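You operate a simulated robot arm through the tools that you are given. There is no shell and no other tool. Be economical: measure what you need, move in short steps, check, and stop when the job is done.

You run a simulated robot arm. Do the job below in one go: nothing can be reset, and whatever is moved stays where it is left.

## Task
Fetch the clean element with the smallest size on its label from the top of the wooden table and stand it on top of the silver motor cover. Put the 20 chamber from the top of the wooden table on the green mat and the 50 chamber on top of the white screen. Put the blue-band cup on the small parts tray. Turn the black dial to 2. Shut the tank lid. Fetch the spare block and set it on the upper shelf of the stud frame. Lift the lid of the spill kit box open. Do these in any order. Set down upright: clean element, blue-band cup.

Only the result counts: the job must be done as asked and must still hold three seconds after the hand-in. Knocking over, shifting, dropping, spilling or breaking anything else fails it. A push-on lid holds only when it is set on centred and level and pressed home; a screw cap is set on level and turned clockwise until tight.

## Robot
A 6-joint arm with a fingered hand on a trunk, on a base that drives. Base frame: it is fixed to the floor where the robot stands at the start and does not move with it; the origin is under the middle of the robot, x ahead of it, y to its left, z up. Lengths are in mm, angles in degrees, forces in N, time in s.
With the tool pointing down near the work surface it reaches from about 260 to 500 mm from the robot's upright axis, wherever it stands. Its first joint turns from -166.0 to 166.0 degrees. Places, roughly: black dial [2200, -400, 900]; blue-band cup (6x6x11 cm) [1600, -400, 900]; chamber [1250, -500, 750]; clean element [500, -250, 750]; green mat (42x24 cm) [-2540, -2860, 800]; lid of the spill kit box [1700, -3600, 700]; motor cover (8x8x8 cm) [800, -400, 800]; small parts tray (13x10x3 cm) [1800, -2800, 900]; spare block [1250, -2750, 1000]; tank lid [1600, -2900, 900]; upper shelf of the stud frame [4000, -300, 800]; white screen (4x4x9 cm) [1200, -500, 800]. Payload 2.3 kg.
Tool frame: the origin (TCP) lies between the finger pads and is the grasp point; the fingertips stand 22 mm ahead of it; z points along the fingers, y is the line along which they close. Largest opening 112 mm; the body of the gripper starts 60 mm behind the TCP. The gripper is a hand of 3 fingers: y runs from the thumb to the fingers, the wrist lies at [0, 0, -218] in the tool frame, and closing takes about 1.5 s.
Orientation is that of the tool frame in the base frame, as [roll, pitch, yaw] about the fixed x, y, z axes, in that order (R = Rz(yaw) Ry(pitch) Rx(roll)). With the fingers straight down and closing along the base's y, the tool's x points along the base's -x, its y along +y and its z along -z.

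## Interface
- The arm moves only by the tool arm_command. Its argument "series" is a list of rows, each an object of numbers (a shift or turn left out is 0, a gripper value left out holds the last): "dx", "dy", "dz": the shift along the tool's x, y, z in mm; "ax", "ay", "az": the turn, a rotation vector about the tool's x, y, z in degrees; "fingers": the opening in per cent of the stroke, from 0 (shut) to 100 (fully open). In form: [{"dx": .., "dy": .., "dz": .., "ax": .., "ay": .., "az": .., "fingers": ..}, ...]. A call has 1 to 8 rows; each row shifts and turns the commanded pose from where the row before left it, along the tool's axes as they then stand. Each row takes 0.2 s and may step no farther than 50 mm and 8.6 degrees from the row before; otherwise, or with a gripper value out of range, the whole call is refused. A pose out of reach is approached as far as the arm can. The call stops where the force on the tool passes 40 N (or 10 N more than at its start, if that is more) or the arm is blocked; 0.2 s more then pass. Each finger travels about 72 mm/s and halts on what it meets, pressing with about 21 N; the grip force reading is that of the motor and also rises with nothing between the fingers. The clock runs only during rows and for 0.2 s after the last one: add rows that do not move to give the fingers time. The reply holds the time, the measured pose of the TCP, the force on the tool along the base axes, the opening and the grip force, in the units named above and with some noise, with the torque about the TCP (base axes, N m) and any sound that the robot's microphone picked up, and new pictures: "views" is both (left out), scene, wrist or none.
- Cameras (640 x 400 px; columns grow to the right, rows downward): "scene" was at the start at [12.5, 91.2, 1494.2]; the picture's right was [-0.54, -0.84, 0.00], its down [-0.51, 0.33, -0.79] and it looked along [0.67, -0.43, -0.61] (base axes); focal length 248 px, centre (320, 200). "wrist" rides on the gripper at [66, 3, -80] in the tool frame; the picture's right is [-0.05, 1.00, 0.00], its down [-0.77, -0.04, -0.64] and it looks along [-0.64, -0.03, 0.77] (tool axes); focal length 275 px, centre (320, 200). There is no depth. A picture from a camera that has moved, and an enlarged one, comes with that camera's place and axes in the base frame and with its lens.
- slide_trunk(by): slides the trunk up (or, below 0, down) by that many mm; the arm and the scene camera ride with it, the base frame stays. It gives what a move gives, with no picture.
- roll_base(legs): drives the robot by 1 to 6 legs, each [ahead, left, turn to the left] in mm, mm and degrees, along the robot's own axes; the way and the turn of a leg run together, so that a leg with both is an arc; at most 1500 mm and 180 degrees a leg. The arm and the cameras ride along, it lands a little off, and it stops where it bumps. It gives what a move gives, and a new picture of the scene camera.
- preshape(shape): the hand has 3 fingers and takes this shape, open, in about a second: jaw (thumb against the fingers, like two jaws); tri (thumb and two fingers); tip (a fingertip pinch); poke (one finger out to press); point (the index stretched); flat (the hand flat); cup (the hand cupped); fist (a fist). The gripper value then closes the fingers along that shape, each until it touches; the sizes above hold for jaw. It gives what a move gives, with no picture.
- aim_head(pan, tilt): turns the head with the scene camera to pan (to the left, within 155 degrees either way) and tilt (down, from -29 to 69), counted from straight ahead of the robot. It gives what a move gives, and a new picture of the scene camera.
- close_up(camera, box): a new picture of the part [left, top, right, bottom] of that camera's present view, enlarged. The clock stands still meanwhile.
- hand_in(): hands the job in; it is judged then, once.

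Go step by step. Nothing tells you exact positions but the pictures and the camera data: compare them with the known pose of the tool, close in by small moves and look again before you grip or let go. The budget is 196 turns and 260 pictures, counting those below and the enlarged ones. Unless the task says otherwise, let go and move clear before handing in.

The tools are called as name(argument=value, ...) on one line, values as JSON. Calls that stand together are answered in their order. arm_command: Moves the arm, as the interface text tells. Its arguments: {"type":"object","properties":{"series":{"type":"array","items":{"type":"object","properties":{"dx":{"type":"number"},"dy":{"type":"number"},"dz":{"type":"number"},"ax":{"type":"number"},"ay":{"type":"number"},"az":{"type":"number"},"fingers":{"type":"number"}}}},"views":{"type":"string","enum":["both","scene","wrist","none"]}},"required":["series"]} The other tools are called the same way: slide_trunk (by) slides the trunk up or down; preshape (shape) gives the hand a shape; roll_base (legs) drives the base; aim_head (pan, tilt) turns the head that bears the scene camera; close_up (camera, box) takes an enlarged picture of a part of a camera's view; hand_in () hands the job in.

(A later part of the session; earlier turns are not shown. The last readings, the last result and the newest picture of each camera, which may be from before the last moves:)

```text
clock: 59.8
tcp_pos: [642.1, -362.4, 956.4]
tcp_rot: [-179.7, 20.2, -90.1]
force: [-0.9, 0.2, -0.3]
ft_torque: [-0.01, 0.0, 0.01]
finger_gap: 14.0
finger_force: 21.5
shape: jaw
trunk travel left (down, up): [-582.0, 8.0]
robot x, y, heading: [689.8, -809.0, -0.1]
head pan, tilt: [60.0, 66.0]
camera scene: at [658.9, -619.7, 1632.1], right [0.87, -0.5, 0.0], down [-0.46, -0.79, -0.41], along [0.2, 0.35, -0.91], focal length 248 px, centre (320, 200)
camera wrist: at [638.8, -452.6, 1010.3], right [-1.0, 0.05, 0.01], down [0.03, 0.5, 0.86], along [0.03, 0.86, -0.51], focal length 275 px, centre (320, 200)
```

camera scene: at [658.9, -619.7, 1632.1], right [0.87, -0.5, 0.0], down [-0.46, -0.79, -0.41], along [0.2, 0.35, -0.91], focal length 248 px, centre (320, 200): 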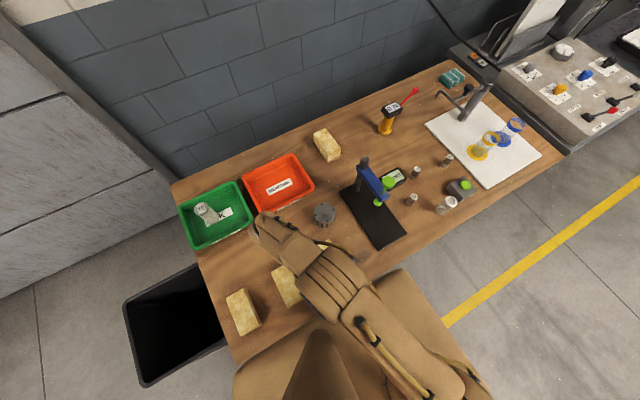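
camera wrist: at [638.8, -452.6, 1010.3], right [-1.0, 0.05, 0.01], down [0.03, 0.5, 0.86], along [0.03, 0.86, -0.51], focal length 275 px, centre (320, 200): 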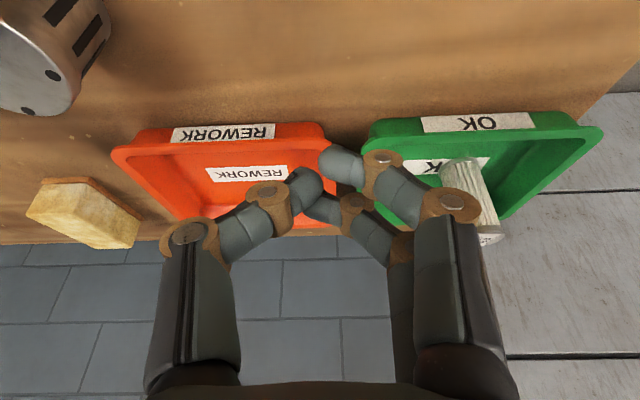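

The grip slipped off; I need to find where the element went.

arm_command(series=[{"fingers": 100, "dz": -20}, {"dz": -30, "dx": 0}, {"dz": -30}, {"dx": 0}], views="wrist")

aim_head(pan=90, tilt=69)

```text
clock: 60.8
tcp_pos: [640.8, -392.2, 1030.9]
tcp_rot: [-179.7, 20.1, -90.1]
force: [-0.2, 0.7, 0.4]
ft_torque: [0.01, -0.02, 0.0]
finger_gap: 112.1
finger_force: 0.0
shape: jaw
trunk travel left (down, up): [-582.0, 8.0]
robot x, y, heading: [686.6, -811.3, -0.3]
head pan, tilt: [60.0, 66.0]
camera wrist: at [636.4, -481.4, 1084.3], right [-1.0, 0.05, 0.01], down [0.03, 0.51, 0.86], along [0.04, 0.86, -0.51], focal length 275 px, centre (320, 200)
```

wrist: 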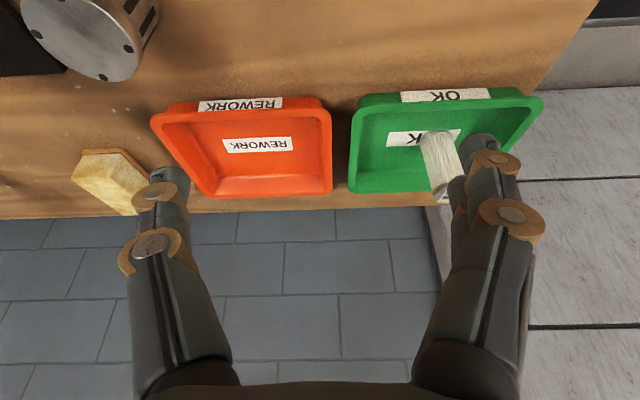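

```text
clock: 61.7
tcp_pos: [641.2, -392.0, 1031.6]
tcp_rot: [-179.7, 20.1, -90.1]
force: [-0.6, 0.6, 0.0]
ft_torque: [0.02, 0.0, 0.0]
finger_gap: 112.0
finger_force: 0.0
shape: jaw
trunk travel left (down, up): [-582.0, 8.0]
robot x, y, heading: [690.6, -806.3, 0.2]
head pan, tilt: [90.0, 68.8]
camera scene: at [629.2, -614.6, 1629.3], right [1.0, 0.0, 0.0], down [0.0, -0.93, -0.36], along [0.0, 0.36, -0.93], focal length 248 px, centre (320, 200)
```

scene: 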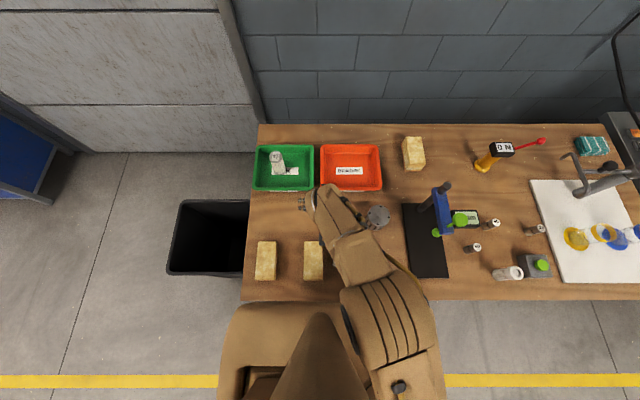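

arm_command(series=[{"dy": -45}, {"dy": -45}, {"dy": -45}, {"dy": -45}, {"dy": -45}, {"dx": 0}], views="scene")

close_up(camera="scene", box=[240, 120, 440, 310])

```text
clock: 63.1
tcp_pos: [866.1, -390.1, 1033.2]
tcp_rot: [-179.7, 20.1, -90.1]
force: [-0.7, -1.2, 0.6]
ft_torque: [0.03, -0.04, 0.04]
finger_gap: 112.1
finger_force: 0.1
shape: jaw
trunk travel left (down, up): [-582.0, 8.0]
robot x, y, heading: [686.8, -807.9, -0.2]
head pan, tilt: [90.0, 68.8]
camera scene: at [628.3, -614.7, 1629.3], right [1.0, 0.0, 0.0], down [0.0, -0.93, -0.36], along [0.0, 0.36, -0.93], focal length 248 px, centre (320, 200)
```

scene: 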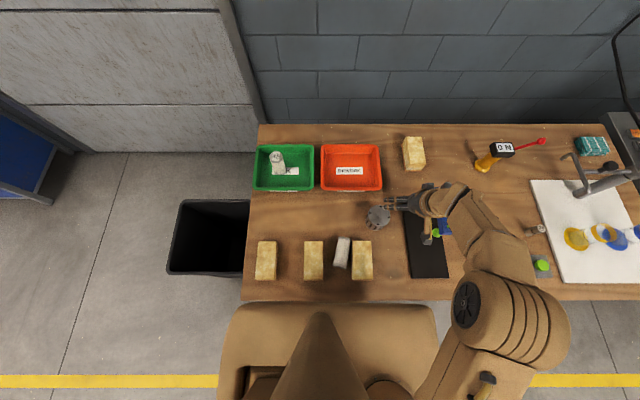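

```text
2.11 times, centred on (340, 215) of scene
camera zoom: at [628.3, -614.7, 1629.3], right [1.0, 0.0, 0.0], down [0.0, -0.93, -0.36], along [0.0, 0.36, -0.93], focal length 522 px, centre (278, 168)
```

zoom: 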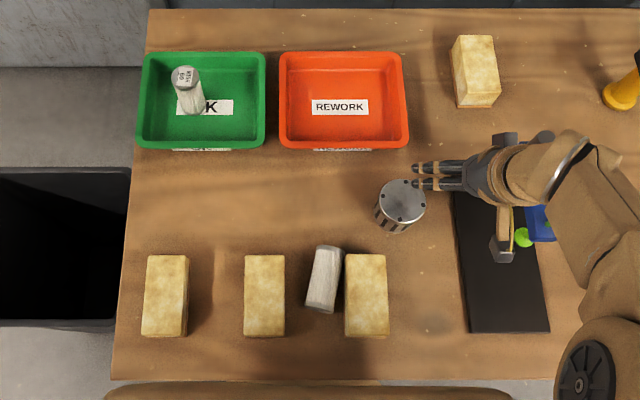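

The element toppled toward the robot and lies between the second and third sponge, label end toward me. I bring the wrist camera over it, upright tool.

arm_command(series=[{"dy": 45, "ay": 6.7}, {"dy": 45, "ay": 6.7}, {"dy": 45, "ay": 6.7}, {"dy": 28, "dx": 25}, {"dx": 45}, {"dx": 0}], views="wrist")

close_up(camera="wrist", box=[200, 0, 440, 150])

```text
clock: 64.5
tcp_pos: [700.0, -462.3, 1031.4]
tcp_rot: [-179.6, 0.0, -90.2]
force: [-0.7, 0.3, 1.0]
ft_torque: [0.02, 0.04, 0.0]
finger_gap: 112.0
finger_force: 0.1
shape: jaw
trunk travel left (down, up): [-582.0, 8.0]
robot x, y, heading: [687.5, -810.5, -0.0]
head pan, tilt: [90.0, 68.8]
camera wrist: at [696.5, -528.8, 1111.8], right [-1.0, 0.05, 0.0], down [0.04, 0.77, 0.64], along [0.04, 0.64, -0.77], focal length 275 px, centre (320, 200)
```

wrist: 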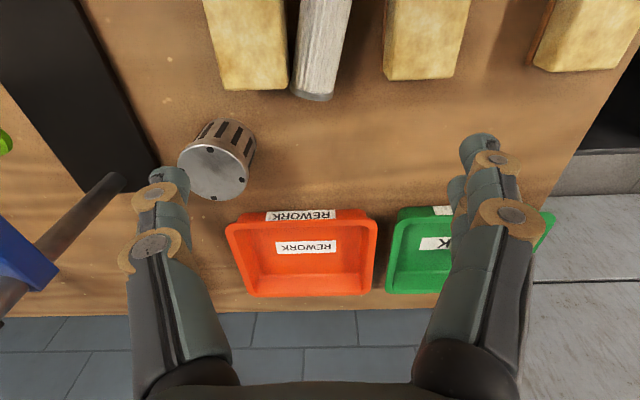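

```text
2.67 times, centred on (320, 75) of wrist
camera zoom: at [696.5, -528.8, 1111.8], right [-1.0, 0.05, 0.0], down [0.04, 0.77, 0.64], along [0.04, 0.64, -0.77], focal length 734 px, centre (320, 533)
```

zoom: 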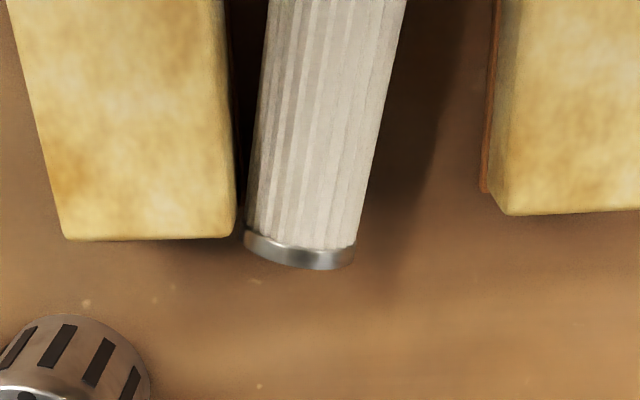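

arm_command(series=[{"dx": 40}, {"dx": 40}, {"dx": 0}], views="wrist")

close_up(camera="wrist", box=[200, 0, 440, 150])

```text
clock: 65.3
tcp_pos: [703.1, -540.4, 1030.7]
tcp_rot: [-179.6, -0.1, -90.3]
force: [0.3, -0.3, 0.0]
ft_torque: [-0.02, -0.01, 0.04]
finger_gap: 112.1
finger_force: 0.1
shape: jaw
trunk travel left (down, up): [-582.0, 8.0]
robot x, y, heading: [692.6, -808.5, 0.1]
head pan, tilt: [90.0, 68.8]
camera wrist: at [697.9, -607.6, 1110.5], right [-1.0, 0.05, 0.0], down [0.04, 0.77, 0.64], along [0.04, 0.64, -0.77], focal length 275 px, centre (320, 200)
```

wrist: 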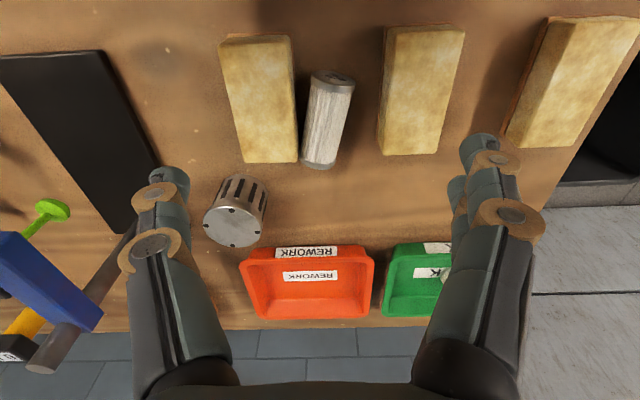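

```text
2.67 times, centred on (320, 75) of wrist
camera zoom: at [697.9, -607.6, 1110.5], right [-1.0, 0.05, 0.0], down [0.04, 0.77, 0.64], along [0.04, 0.64, -0.77], focal length 734 px, centre (320, 533)
```

zoom: 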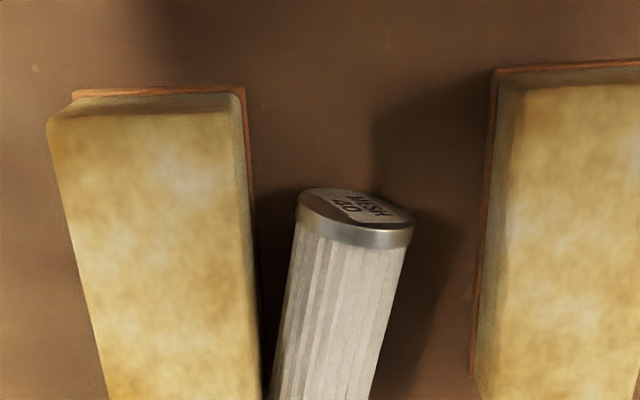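

The near end has only a narrow gap to the sponge, so I'll pick the element up end-to-end (about 100 mm long), move it to free table, and regrasp. First I turn the hand so it closes along the element's axis.

arm_command(series=[{"az": -8.5}, {"az": -8.5}, {"az": -8.5}, {"az": -8.5}, {"az": -8.5}, {"az": -8.5}, {"az": -8.5}, {"az": -8.5}], views="none")

arm_command(series=[{"az": -4.6}, {"az": -4.6}, {"dx": -8.3, "dy": -32.2}, {"dx": -8.3, "dy": -32.2}, {"dz": 40}, {"dz": 40}, {"dx": 0}], views="wrist")

```text
clock: 67.1
tcp_pos: [701.1, -541.2, 1031.8]
tcp_rot: [-179.9, -0.2, -22.1]
force: [-0.3, -0.1, -0.7]
ft_torque: [0.0, -0.01, 0.0]
finger_gap: 112.2
finger_force: 0.0
shape: jaw
trunk travel left (down, up): [-582.0, 8.0]
robot x, y, heading: [689.4, -808.0, 0.1]
head pan, tilt: [90.0, 68.8]
```

```text
clock: 68.7
tcp_pos: [697.8, -473.3, 951.6]
tcp_rot: [-179.9, -0.2, -13.0]
force: [0.8, 0.1, -0.6]
ft_torque: [-0.01, -0.02, 0.03]
finger_gap: 112.0
finger_force: 0.0
shape: jaw
trunk travel left (down, up): [-582.0, 8.0]
robot x, y, heading: [690.9, -809.2, 0.2]
head pan, tilt: [90.0, 68.8]
camera wrist: at [760.9, -491.4, 1033.2], right [-0.27, -0.96, 0.0], down [-0.75, 0.21, 0.63], along [-0.61, 0.17, -0.77], focal length 275 px, centre (320, 200)
```

wrist: 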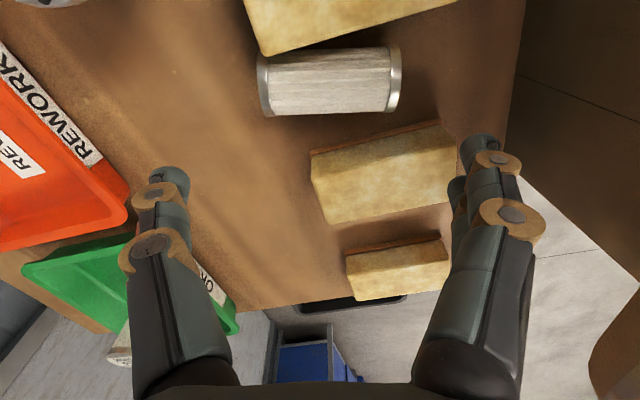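

arm_command(series=[{"dx": 2, "dy": 8.8}, {"dz": 45}, {"dz": 40}, {"dx": 0}], views="wrist")

```text
clock: 69.7
tcp_pos: [696.7, -484.5, 867.2]
tcp_rot: [-179.9, -0.2, -13.1]
force: [-0.3, -0.1, -0.1]
ft_torque: [-0.04, 0.01, 0.03]
finger_gap: 112.1
finger_force: 0.1
shape: jaw
trunk travel left (down, up): [-582.0, 8.0]
robot x, y, heading: [689.4, -808.1, 0.1]
head pan, tilt: [90.0, 68.8]
camera wrist: at [760.6, -502.7, 948.6], right [-0.27, -0.96, 0.0], down [-0.75, 0.21, 0.63], along [-0.61, 0.17, -0.77], focal length 275 px, centre (320, 200)
```

wrist: 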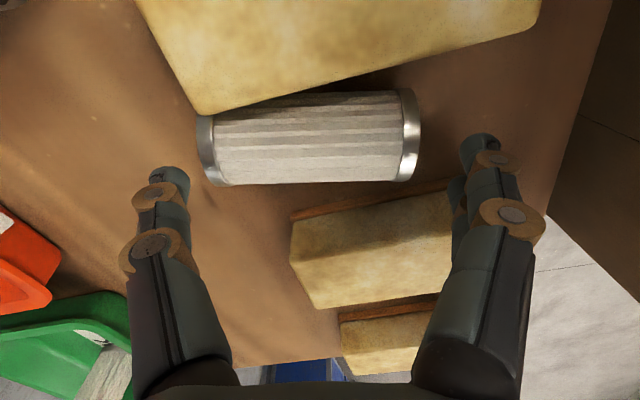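

arm_command(series=[{"dx": -1, "dy": -4.4}, {"dz": 24}, {"dz": 22}, {"dx": 0}], views="wrist")

```text
clock: 70.7
tcp_pos: [698.3, -478.7, 821.5]
tcp_rot: [-179.8, -0.2, -13.0]
force: [-1.1, 0.1, 16.4]
ft_torque: [0.06, -0.03, 0.01]
finger_gap: 111.5
finger_force: 0.1
shape: jaw
trunk travel left (down, up): [-582.0, 8.0]
robot x, y, heading: [690.9, -808.3, 0.1]
head pan, tilt: [90.0, 68.8]
camera wrist: at [761.9, -497.3, 902.8], right [-0.27, -0.96, 0.0], down [-0.75, 0.21, 0.63], along [-0.61, 0.17, -0.77], focal length 275 px, centre (320, 200)
```

wrist: 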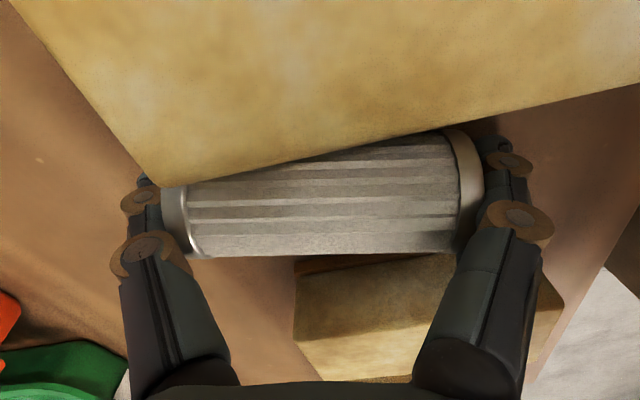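

Fingertips touch the table (16 N), so the table is about z 800. I rise slightly and close on the ends.

arm_command(series=[{"dz": -6}, {"fingers": 0}, {"fingers": 0}, {"fingers": 0}, {"fingers": 0}, {"fingers": 0}], views="wrist")

```text
clock: 72.1
tcp_pos: [699.0, -479.6, 827.1]
tcp_rot: [-179.9, -0.2, -13.0]
force: [-0.4, 0.1, -0.6]
ft_torque: [0.02, -0.01, 0.0]
finger_gap: 91.0
finger_force: 20.9
shape: jaw
trunk travel left (down, up): [-582.0, 8.0]
robot x, y, heading: [689.0, -811.8, -0.2]
head pan, tilt: [90.0, 68.8]
camera wrist: at [762.9, -497.0, 907.9], right [-0.27, -0.96, 0.0], down [-0.75, 0.21, 0.63], along [-0.61, 0.17, -0.77], focal length 275 px, centre (320, 200)
```

wrist: 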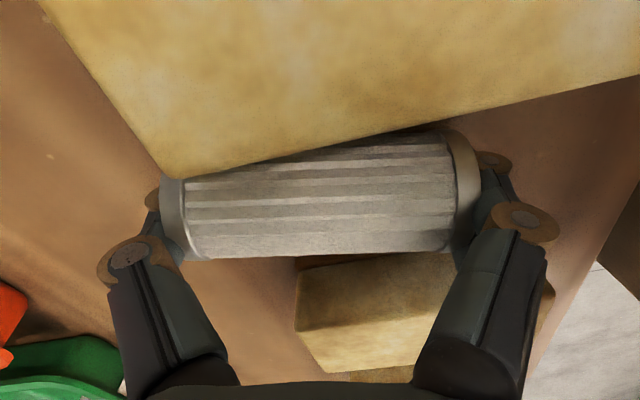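

arm_command(series=[{"dz": -15}, {"dz": -25}, {"dz": -30}, {"dz": -30}, {"dx": 0}], views="wrist")

```text
clock: 73.3
tcp_pos: [701.5, -478.8, 926.6]
tcp_rot: [-179.8, -0.3, -13.1]
force: [0.2, -0.3, -0.9]
ft_torque: [0.02, -0.01, -0.01]
finger_gap: 90.9
finger_force: 21.1
shape: jaw
trunk travel left (down, up): [-582.0, 8.0]
robot x, y, heading: [690.1, -809.1, 0.4]
head pan, tilt: [90.0, 68.8]
camera wrist: at [764.0, -496.7, 1007.2], right [-0.27, -0.96, 0.0], down [-0.75, 0.21, 0.63], along [-0.61, 0.17, -0.77], focal length 275 px, centre (320, 200)
```

wrist: 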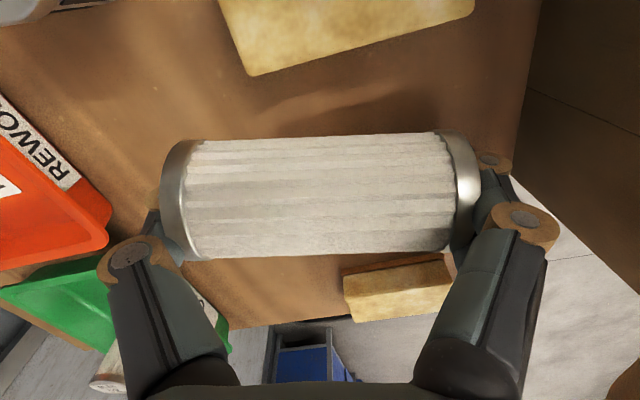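

Held securely. I move it over the free strip right of the sponges and turn it so the label end points away from me.

arm_command(series=[{"dx": 40, "dy": -4}, {"dx": 40, "dy": -4}, {"dx": 40, "dy": -4}, {"dx": 39, "dy": -3}, {"az": 8.4}, {"az": 8.4}, {"az": 8.4}, {"az": 8.4}], views="none")

arm_command(series=[{"az": 8.4}, {"az": 8.4}, {"az": 8.4}, {"az": 8.4}, {"az": 8.4}, {"az": 8.4}, {"az": 8.4}, {"az": 8.4}], views="none")

arm_command(series=[{"az": 8.4}, {"az": 8.4}, {"az": 8.4}, {"az": 8.4}, {"az": 8.4}, {"az": 8.4}, {"az": 8.4}, {"az": 7.4}], views="both")

```text
clock: 75.1
tcp_pos: [816.1, -531.0, 908.8]
tcp_rot: [-179.7, -0.1, -46.8]
force: [0.5, -0.2, -0.9]
ft_torque: [-0.01, 0.03, 0.01]
finger_gap: 90.9
finger_force: 20.5
shape: jaw
out of reach, approached as far as the arm can: row 2, 3, 4
trunk travel left (down, up): [-582.0, 8.0]
robot x, y, heading: [688.5, -811.6, -0.2]
head pan, tilt: [90.0, 68.8]
```

```text
clock: 76.9
tcp_pos: [815.8, -531.2, 910.0]
tcp_rot: [-179.7, 0.1, -114.0]
force: [0.3, -0.5, -0.1]
ft_torque: [0.0, 0.03, 0.0]
finger_gap: 90.9
finger_force: 21.7
shape: jaw
trunk travel left (down, up): [-582.0, 8.0]
robot x, y, heading: [683.6, -810.1, 0.2]
head pan, tilt: [90.0, 68.8]
```

```text
clock: 78.7
tcp_pos: [817.8, -530.9, 910.0]
tcp_rot: [179.9, 0.3, 179.8]
force: [0.9, 0.3, -1.2]
ft_torque: [0.0, -0.01, 0.02]
finger_gap: 90.7
finger_force: 21.2
shape: jaw
trunk travel left (down, up): [-582.0, 8.0]
robot x, y, heading: [687.6, -808.6, 0.1]
head pan, tilt: [90.0, 68.8]
camera scene: at [629.2, -614.6, 1629.3], right [1.0, 0.0, 0.0], down [0.0, -0.93, -0.36], along [0.0, 0.36, -0.93], focal length 248 px, centre (320, 200)
camera wrist: at [749.7, -528.4, 989.4], right [0.05, 1.0, 0.0], down [0.77, -0.04, 0.64], along [0.64, -0.03, -0.77], focal length 275 px, centre (320, 200)
```

scene: 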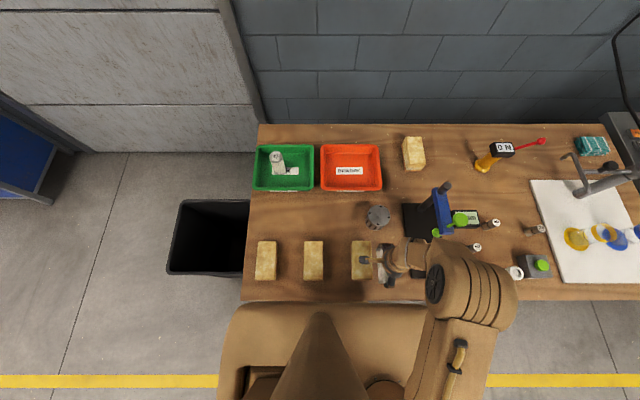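
wrist: 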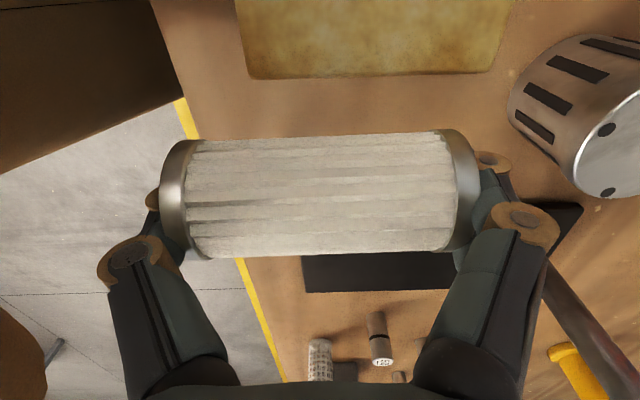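

arm_command(series=[{"dx": -42, "dy": 26}, {"dz": 40}, {"dz": 25}, {"dx": 0}], views="wrist")

```text
clock: 79.7
tcp_pos: [858.9, -503.5, 843.4]
tcp_rot: [-180.0, 0.3, -179.9]
force: [0.5, 1.1, -0.9]
ft_torque: [0.01, 0.01, 0.01]
finger_gap: 90.9
finger_force: 20.8
shape: jaw
trunk travel left (down, up): [-582.0, 8.0]
robot x, y, heading: [685.1, -808.0, -0.3]
head pan, tilt: [90.0, 68.8]
camera wrist: at [792.6, -500.7, 924.7], right [0.05, 1.0, 0.0], down [0.77, -0.04, 0.64], along [0.64, -0.03, -0.77], focal length 275 px, centre (320, 200)
```

wrist: 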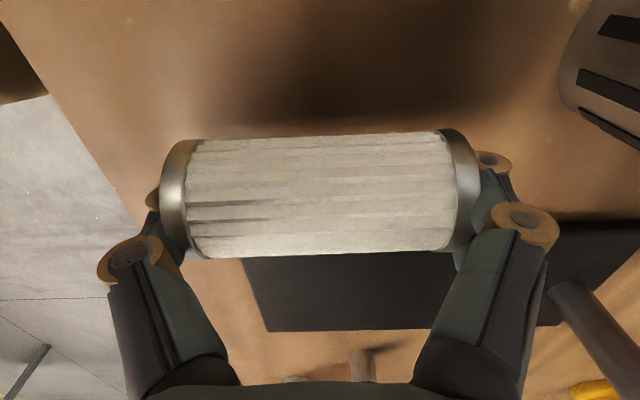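

arm_command(series=[{"dz": 10}, {"dz": 5}, {"fingers": 90}, {"dx": 0}, {"fingers": 100}, {"dz": -40}, {"dz": -45}, {"dx": 0}], views="wrist")

```text
clock: 81.5
tcp_pos: [859.3, -506.3, 913.1]
tcp_rot: [-179.9, 0.2, 180.0]
force: [0.4, 0.2, -1.3]
ft_torque: [-0.05, 0.0, 0.0]
finger_gap: 111.6
finger_force: 0.1
shape: jaw
trunk travel left (down, up): [-582.0, 8.0]
robot x, y, heading: [690.9, -811.6, 0.1]
head pan, tilt: [90.0, 68.8]
camera wrist: at [791.6, -503.5, 993.3], right [0.05, 1.0, 0.0], down [0.77, -0.04, 0.64], along [0.64, -0.03, -0.77], focal length 275 px, centre (320, 200)
```

wrist: 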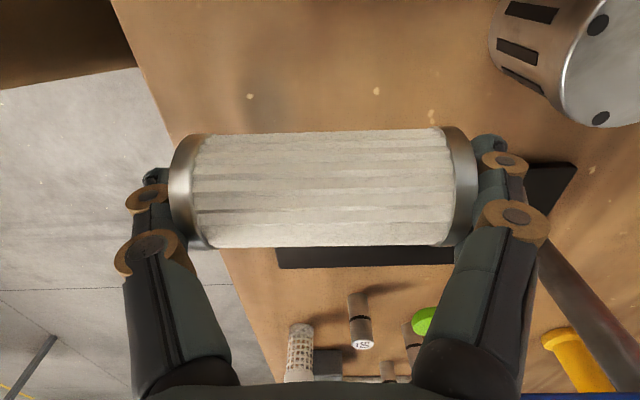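

The element seems still wedged between the opened fingers. I check with another view.

arm_command(series=[{"fingers": 100}, {"dx": 0}], views="both")

close_up(camera="scene", box=[350, 180, 480, 290])

```text
clock: 82.1
tcp_pos: [858.5, -506.1, 913.8]
tcp_rot: [-180.0, 0.3, 180.0]
force: [0.3, 0.0, -1.6]
ft_torque: [-0.03, 0.0, 0.01]
finger_gap: 112.1
finger_force: 0.0
shape: jaw
trunk travel left (down, up): [-582.0, 8.0]
robot x, y, heading: [690.7, -812.2, -0.1]
head pan, tilt: [90.0, 68.8]
camera scene: at [629.2, -614.6, 1629.3], right [1.0, 0.0, 0.0], down [0.0, -0.93, -0.36], along [0.0, 0.36, -0.93], focal length 248 px, centre (320, 200)
camera wrist: at [791.5, -503.6, 993.1], right [0.05, 1.0, 0.0], down [0.77, -0.04, 0.64], along [0.64, -0.03, -0.77], focal length 275 px, centre (320, 200)
```

scene: 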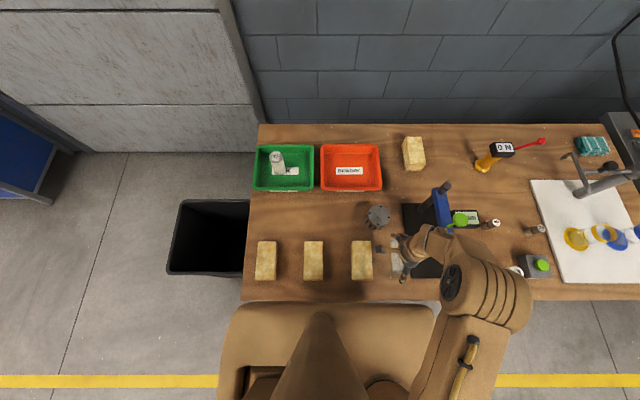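
wrist: 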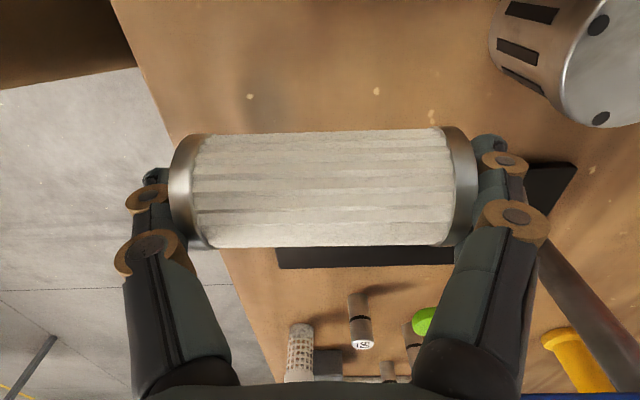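

```text
3.64 times, centred on (415, 235) of scene
camera zoom: at [629.2, -614.6, 1629.3], right [1.0, 0.0, 0.0], down [0.0, -0.93, -0.36], along [0.0, 0.36, -0.93], focal length 901 px, centre (-26, 73)
```

zoom: 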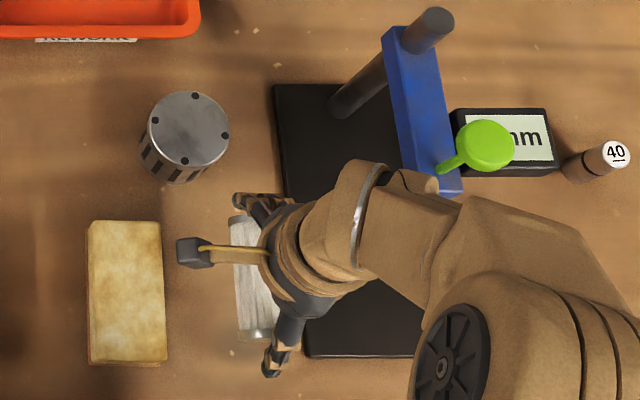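

It's wedged lightly by its ends. I'll set it on the table by lowering the trunk, then spread the hand ("flat") to let go.

arm_command(series=[{"dy": -20}, {"dx": 0}], views="none")

slide_trunk(by=-80)

arm_command(series=[{"dz": 5}, {"dz": 3}, {"dx": 0}], views="wrist")

```text
clock: 82.7
tcp_pos: [856.7, -526.1, 913.8]
tcp_rot: [179.9, 0.3, -180.0]
force: [0.0, 0.0, -0.7]
ft_torque: [-0.01, -0.01, -0.01]
finger_gap: 111.9
finger_force: 0.1
shape: jaw
trunk travel left (down, up): [-582.0, 8.0]
robot x, y, heading: [686.0, -810.2, -0.0]
head pan, tilt: [90.0, 68.8]
```

```text
clock: 83.9
tcp_pos: [857.4, -527.2, 834.0]
tcp_rot: [180.0, 0.2, 180.0]
force: [0.9, -0.4, -1.5]
ft_torque: [0.03, -0.01, -0.01]
finger_gap: 111.8
finger_force: 0.1
shape: jaw
trunk travel left (down, up): [-502.0, 88.0]
robot x, y, heading: [689.7, -807.8, -0.0]
head pan, tilt: [90.0, 68.8]
```

```text
clock: 84.7
tcp_pos: [856.4, -525.6, 824.8]
tcp_rot: [179.9, 0.3, 180.0]
force: [1.6, 2.0, 3.4]
ft_torque: [-0.16, 0.0, 0.02]
finger_gap: 112.0
finger_force: 0.1
shape: jaw
trunk travel left (down, up): [-502.0, 88.0]
robot x, y, heading: [691.7, -808.5, 0.3]
head pan, tilt: [90.0, 68.8]
camera wrist: at [790.6, -523.7, 906.0], right [0.05, 1.0, 0.0], down [0.77, -0.04, 0.64], along [0.64, -0.03, -0.77], focal length 275 px, centre (320, 200)
```

wrist: 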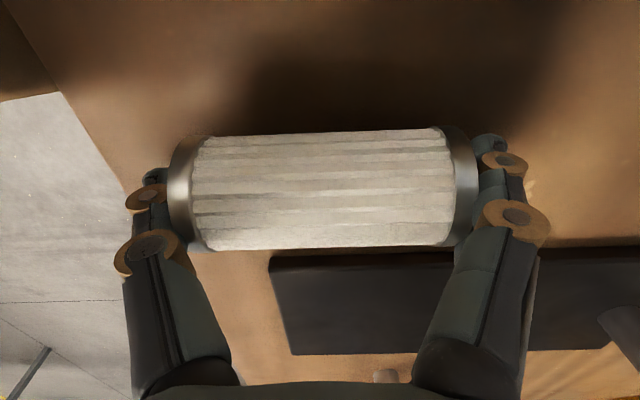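

preshape(shape="flat")

arm_command(series=[{"dx": 0}], views="wrist")

```text
clock: 85.6
tcp_pos: [856.9, -527.0, 828.5]
tcp_rot: [179.5, 0.5, 179.9]
force: [7.1, 7.0, 59.7]
ft_torque: [1.0, 0.12, -0.02]
finger_gap: 0.1
finger_force: 0.2
shape: flat
trunk travel left (down, up): [-502.0, 88.0]
robot x, y, heading: [689.4, -805.1, 0.1]
head pan, tilt: [90.0, 68.8]
```

```text
clock: 86.2
tcp_pos: [858.3, -526.5, 828.8]
tcp_rot: [179.1, 0.5, 179.9]
force: [3.2, -1.9, 46.6]
ft_torque: [1.09, 0.12, 0.02]
finger_gap: 0.2
finger_force: 0.1
shape: flat
trunk travel left (down, up): [-502.0, 88.0]
robot x, y, heading: [686.0, -810.6, 0.0]
head pan, tilt: [90.0, 68.8]
stopped in row 1: the force on the tool passed its limit at 73 N (the readings are from after the stop); the commanded pose is now the measured one
camera wrist: at [790.6, -524.1, 908.7], right [0.05, 1.0, 0.02], down [0.76, -0.05, 0.64], along [0.64, -0.02, -0.77], focal length 275 px, centre (320, 200)
```

wrist: 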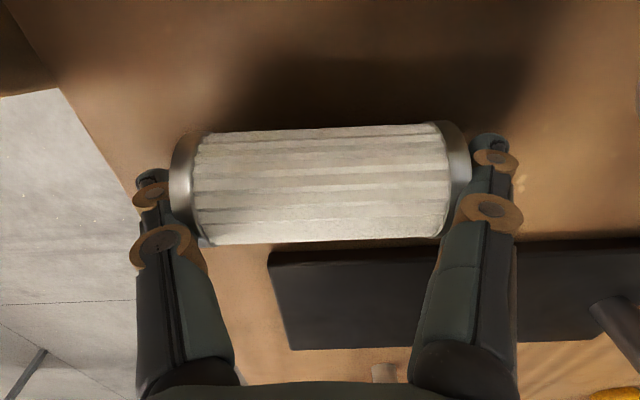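

arm_command(series=[{"dz": -8}, {"dz": -8}, {"dx": 0}], views="wrist")

```text
clock: 87.0
tcp_pos: [858.9, -526.3, 842.7]
tcp_rot: [179.7, 0.3, -180.0]
force: [-0.6, -0.4, -0.9]
ft_torque: [0.01, 0.04, 0.01]
finger_gap: 0.2
finger_force: 0.1
shape: flat
trunk travel left (down, up): [-502.0, 88.0]
robot x, y, heading: [688.9, -806.6, 0.1]
head pan, tilt: [90.0, 68.8]
camera wrist: at [791.8, -522.6, 922.3], right [0.05, 1.0, 0.0], down [0.77, -0.04, 0.64], along [0.64, -0.03, -0.77], focal length 275 px, centre (320, 200)
```

wrist: 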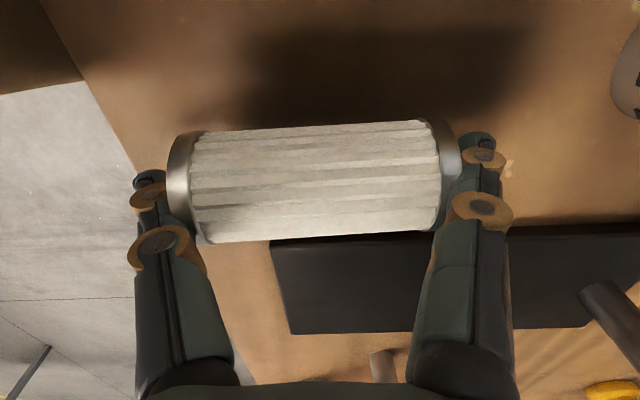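

Flat isn't wider. I set it down again and try "tri", which should swing the two fingers sideways off the element's end.

arm_command(series=[{"dz": 6}, {"dz": 4}, {"dx": 0}], views="none")

preshape(shape="tri")

close_up(camera="wrist", box=[0, 0, 640, 400])

```text
clock: 87.8
tcp_pos: [858.8, -525.1, 833.5]
tcp_rot: [179.5, 0.4, -179.9]
force: [1.1, 1.8, 18.5]
ft_torque: [0.93, 0.01, -0.02]
finger_gap: 0.0
finger_force: 0.1
shape: flat
trunk travel left (down, up): [-502.0, 88.0]
robot x, y, heading: [686.9, -808.2, 0.1]
head pan, tilt: [90.0, 68.8]
```

```text
clock: 88.7
tcp_pos: [859.4, -526.4, 832.0]
tcp_rot: [179.7, 0.4, 180.0]
force: [-0.5, 0.4, -1.1]
ft_torque: [-0.05, 0.0, -0.01]
finger_gap: 112.0
finger_force: 0.0
shape: tri
trunk travel left (down, up): [-502.0, 88.0]
robot x, y, heading: [690.0, -809.6, 0.1]
head pan, tilt: [90.0, 68.8]
```

```text
1.00 times, centred on (320, 200) of wrist (not enlarged: the box is as wide or as high as the picture)
camera zoom: at [792.2, -522.5, 912.3], right [0.05, 1.0, 0.01], down [0.77, -0.04, 0.64], along [0.64, -0.03, -0.77], focal length 275 px, centre (320, 200)
```

zoom: 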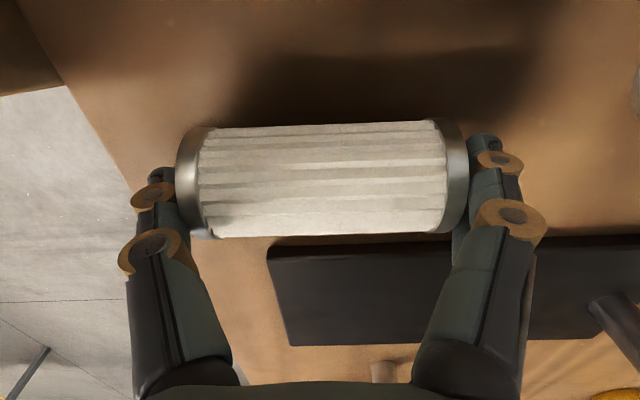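

arm_command(series=[{"dz": 5}, {"dz": 4}, {"dz": -20}, {"dz": -30}, {"dx": 0}], views="wrist")

```text
clock: 89.9
tcp_pos: [857.4, -525.6, 872.4]
tcp_rot: [179.7, 0.5, 180.0]
force: [-0.4, -0.3, -0.9]
ft_torque: [-0.02, 0.0, -0.02]
finger_gap: 111.8
finger_force: 0.1
shape: tri
trunk travel left (down, up): [-502.0, 88.0]
robot x, y, heading: [690.0, -806.0, -0.0]
head pan, tilt: [90.0, 68.8]
camera wrist: at [790.5, -523.6, 953.4], right [0.05, 1.0, 0.01], down [0.77, -0.04, 0.64], along [0.64, -0.03, -0.77], focal length 275 px, centre (320, 200)
```

wrist: 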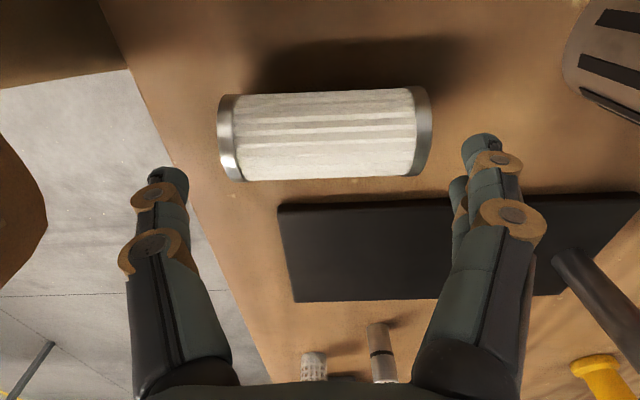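

Released, lying in the free strip with label end away from me. Now I turn the hand back and regrasp it across its sides.

preshape(shape="jaw")

arm_command(series=[{"dz": -40}, {"az": -8.5}, {"az": -8.5}, {"az": -8.5}, {"az": -8.5}, {"az": -8.5}, {"az": -8.5}, {"az": -8.5}], views="none")

arm_command(series=[{"az": -8.5}, {"az": -8.5}, {"az": -8.5}, {"az": -5}, {"fingers": 67}, {"fingers": 67}, {"dx": 0}], views="wrist")

```text
clock: 90.8
tcp_pos: [856.8, -526.5, 872.9]
tcp_rot: [179.7, 0.4, -180.0]
force: [0.1, -0.3, 0.3]
ft_torque: [-0.01, 0.01, -0.03]
finger_gap: 112.0
finger_force: 0.0
shape: jaw
trunk travel left (down, up): [-502.0, 88.0]
robot x, y, heading: [689.5, -808.8, 0.0]
head pan, tilt: [90.0, 68.8]
```

```text
clock: 92.6
tcp_pos: [857.7, -525.5, 912.9]
tcp_rot: [-179.8, 0.5, -120.3]
force: [-0.1, 0.7, 0.1]
ft_torque: [0.0, -0.01, 0.04]
finger_gap: 112.1
finger_force: 0.2
shape: jaw
trunk travel left (down, up): [-502.0, 88.0]
robot x, y, heading: [690.0, -811.9, 0.1]
head pan, tilt: [90.0, 68.8]
```

```text
clock: 94.2
tcp_pos: [858.0, -524.2, 914.3]
tcp_rot: [-179.7, 0.4, -89.9]
force: [0.1, -0.2, -0.4]
ft_torque: [-0.01, 0.02, 0.0]
finger_gap: 75.3
finger_force: 0.3
shape: jaw
trunk travel left (down, up): [-502.0, 88.0]
robot x, y, heading: [685.5, -808.3, -0.1]
head pan, tilt: [90.0, 68.8]
camera wrist: at [854.0, -592.3, 994.0], right [-1.0, 0.05, -0.01], down [0.03, 0.77, 0.64], along [0.03, 0.64, -0.77], focal length 275 px, centre (320, 200)
```

wrist: 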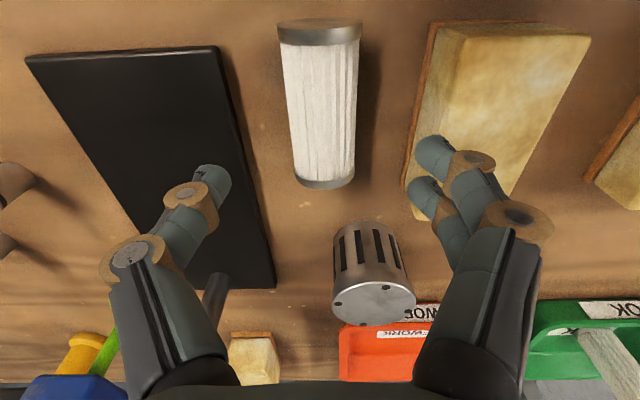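

arm_command(series=[{"dx": -22, "dy": 1}, {"dz": 40}, {"dz": 35}, {"dz": 15}, {"dz": 8}, {"dx": 0}], views="wrist")

```text
clock: 95.4
tcp_pos: [858.0, -503.2, 821.8]
tcp_rot: [-179.4, 1.0, -90.2]
force: [3.1, -6.7, 35.2]
ft_torque: [-0.24, 1.55, 0.33]
finger_gap: 73.3
finger_force: 0.0
shape: jaw
trunk travel left (down, up): [-502.0, 88.0]
robot x, y, heading: [691.5, -809.6, 0.0]
head pan, tilt: [90.0, 68.8]
stopped in row 6: the force on the tool passed its limit at 48 N (the readings are from after the stop); the commanded pose is now the measured one
camera wrist: at [853.6, -570.8, 900.7], right [-1.0, 0.05, -0.01], down [0.03, 0.76, 0.65], along [0.04, 0.65, -0.76], focal length 275 px, centre (320, 200)
```

wrist: 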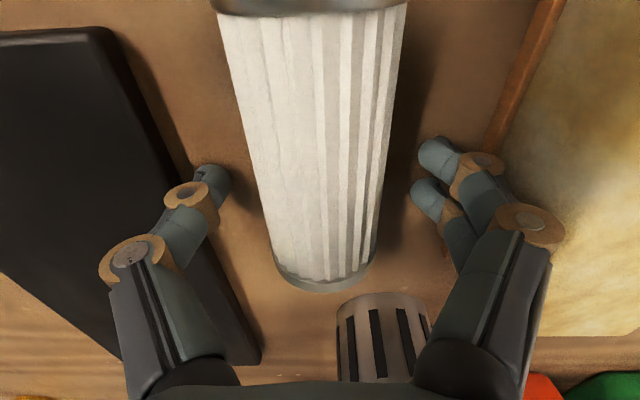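

The fingertips reached the table (so it's at z≈800). I rise 7 mm and close.

arm_command(series=[{"dz": -8}, {"fingers": 0}, {"fingers": 0}, {"fingers": 0}, {"fingers": 0}, {"fingers": 0}], views="wrist")

```text
clock: 96.8
tcp_pos: [858.1, -501.3, 827.4]
tcp_rot: [-179.5, 0.8, -90.1]
force: [-0.7, 0.2, 0.7]
ft_torque: [0.03, -0.02, -0.03]
finger_gap: 34.3
finger_force: 20.9
shape: jaw
trunk travel left (down, up): [-502.0, 88.0]
robot x, y, heading: [689.8, -807.8, 0.1]
head pan, tilt: [90.0, 68.8]
camera wrist: at [853.8, -568.9, 907.1], right [-1.0, 0.05, -0.01], down [0.03, 0.76, 0.65], along [0.04, 0.64, -0.76], focal length 275 px, centre (320, 200)
```

wrist: 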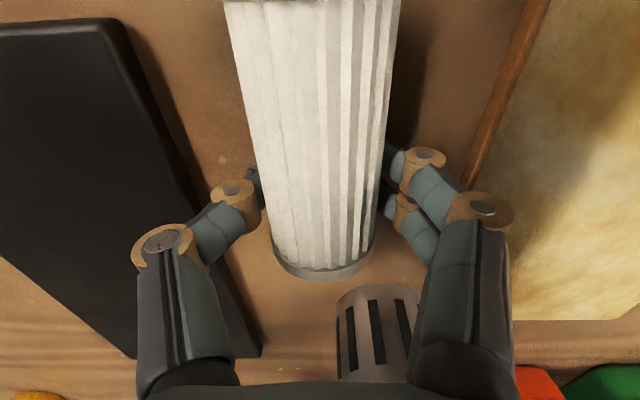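

arm_command(series=[{"dz": -30}, {"dz": -35}, {"dz": -35}, {"dz": -35}, {"dx": 0}], views="wrist")

```text
clock: 98.0
tcp_pos: [858.0, -503.1, 961.8]
tcp_rot: [-179.6, 0.8, -90.1]
force: [0.6, 0.4, -1.7]
ft_torque: [0.02, -0.02, -0.02]
finger_gap: 34.1
finger_force: 21.2
shape: jaw
trunk travel left (down, up): [-502.0, 88.0]
robot x, y, heading: [692.3, -809.1, -0.1]
head pan, tilt: [90.0, 68.8]
camera wrist: at [854.4, -571.2, 1042.0], right [-1.0, 0.05, -0.01], down [0.03, 0.76, 0.65], along [0.04, 0.64, -0.76], focal length 275 px, centre (320, 200)
```

wrist: 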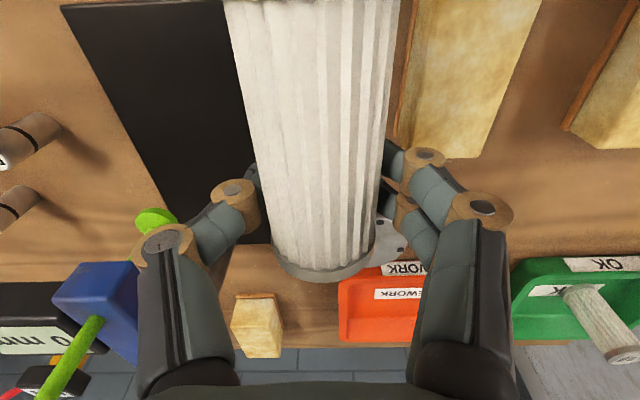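

Held well. I back off, then pitch the hand outward until the element stands label-up.

roll_base(legs=[[0, -130, 0]])

arm_command(series=[{"dx": -18, "dz": -4, "ay": -8.4}, {"dx": -18.4, "dz": -1.3, "ay": -8.4}, {"dx": -18.4, "dz": 1.4, "ay": -8.4}, {"dx": -18, "dz": 4, "ay": -8.4}, {"dx": -17.2, "dz": 6.6, "ay": -8.4}, {"dx": -16.1, "dz": 9.1, "ay": -8.4}, {"dx": -14.5, "dz": 11.3, "ay": -8.4}, {"dx": -12.7, "dz": 13.3, "ay": -8.4}], views="none")

arm_command(series=[{"dx": -10.7, "dz": 15, "ay": -8.4}, {"dx": -8.4, "dz": 16.4, "ay": -8.4}, {"dx": -5.9, "dz": 17.5, "ay": -5.2}, {"dx": 0}], views="both")

```text
clock: 99.3
tcp_pos: [858.8, -637.1, 961.6]
tcp_rot: [-179.5, 0.8, -90.0]
force: [-0.2, -0.5, -1.2]
ft_torque: [0.01, 0.0, -0.02]
finger_gap: 34.2
finger_force: 20.7
shape: jaw
trunk travel left (down, up): [-502.0, 88.0]
robot x, y, heading: [685.9, -940.9, -0.1]
head pan, tilt: [90.0, 68.8]
camera scene: at [629.0, -748.9, 1549.5], right [1.0, 0.0, 0.0], down [0.0, -0.93, -0.36], along [0.0, 0.36, -0.93], focal length 248 px, centre (320, 200)
```

scene: 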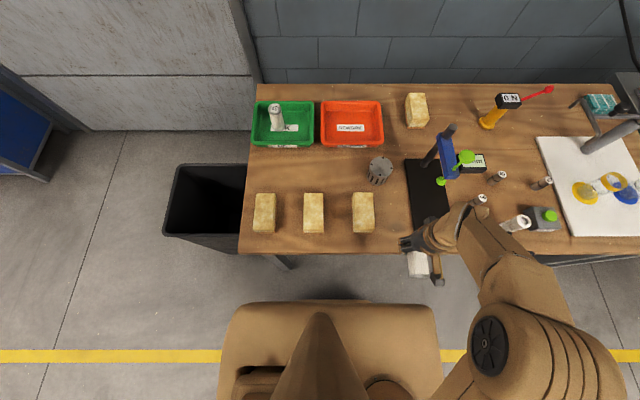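

```text
clock: 101.1
tcp_pos: [857.5, -342.8, 1137.2]
tcp_rot: [-179.0, 67.6, -88.9]
force: [0.1, 0.4, -1.0]
ft_torque: [0.03, -0.03, -0.01]
finger_gap: 33.7
finger_force: 21.6
shape: jaw
out of reach, approached as far as the arm can: row 4, 5, 6, 7, 8
trunk travel left (down, up): [-502.0, 88.0]
robot x, y, heading: [689.8, -942.4, -0.3]
head pan, tilt: [90.0, 68.8]
```

```text
clock: 102.1
tcp_pos: [850.1, -294.3, 1161.6]
tcp_rot: [-167.3, 88.7, -77.6]
force: [-0.6, 0.0, -0.2]
ft_torque: [0.0, 0.05, -0.04]
finger_gap: 33.3
finger_force: 21.5
shape: jaw
out of reach, approached as far as the arm can: row 1, 2, 3
trunk travel left (down, up): [-502.0, 88.0]
robot x, y, heading: [687.2, -940.6, 0.1]
head pan, tilt: [90.0, 68.8]
camera scene: at [629.3, -747.6, 1549.3], right [1.0, 0.0, 0.0], down [0.0, -0.93, -0.36], along [0.0, 0.36, -0.93], focal length 248 px, centre (320, 200)
camera wrist: at [846.8, -376.6, 1097.3], right [-1.0, 0.01, 0.04], down [0.03, -0.62, 0.78], along [0.03, 0.78, 0.62], focal length 275 px, centre (320, 200)
```

scene: 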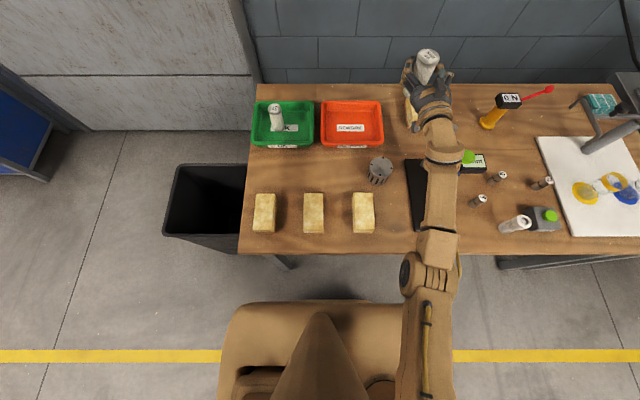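
wrist: 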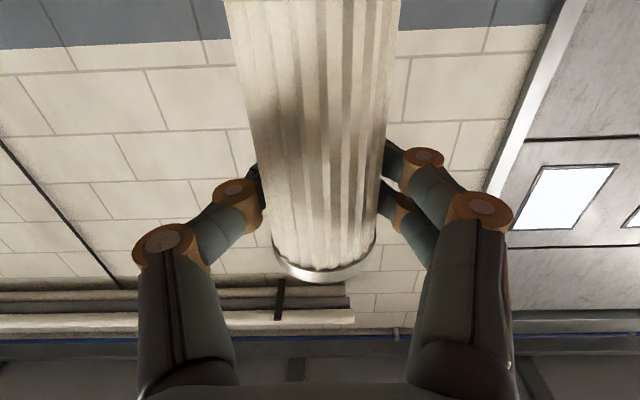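

The element is upright, label up, held high. I retract toward above the cover (about x 817, y −369) and look closely.

arm_command(series=[{"dz": -39, "dy": 16}, {"dz": -39, "dy": 17}, {"ay": -1.3}, {"dx": 0}], views="scene")

close_up(camera="scene", box=[330, 30, 490, 210])

```text
clock: 103.1
tcp_pos: [836.8, -291.7, 1170.8]
tcp_rot: [-112.1, 89.4, -22.1]
force: [-0.1, 0.5, -1.6]
ft_torque: [-0.02, 0.0, -0.02]
finger_gap: 33.5
finger_force: 21.0
shape: jaw
out of reach, approached as far as the arm can: row 1, 2
trunk travel left (down, up): [-502.0, 88.0]
robot x, y, heading: [692.1, -941.7, -0.1]
head pan, tilt: [90.0, 68.8]
camera scene: at [628.9, -747.5, 1549.2], right [1.0, 0.0, 0.0], down [0.0, -0.93, -0.36], along [0.0, 0.36, -0.93], focal length 248 px, centre (320, 200)
```

scene: 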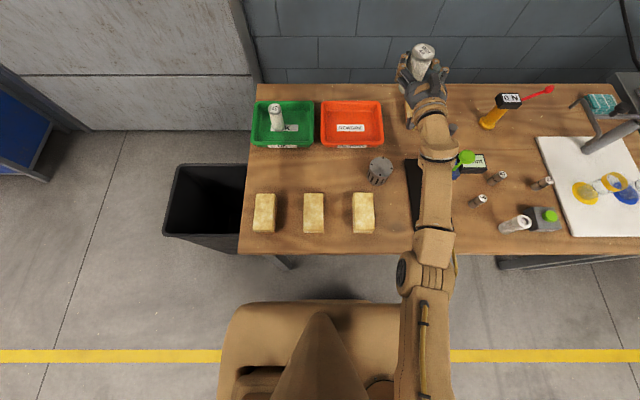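

```text
2.22 times, centred on (410, 120) of scene
camera zoom: at [628.9, -747.5, 1549.2], right [1.0, 0.0, 0.0], down [0.0, -0.93, -0.36], along [0.0, 0.36, -0.93], focal length 551 px, centre (120, 378)
```

zoom: 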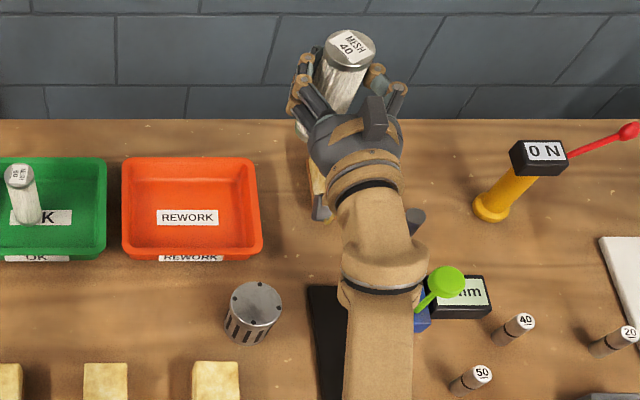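

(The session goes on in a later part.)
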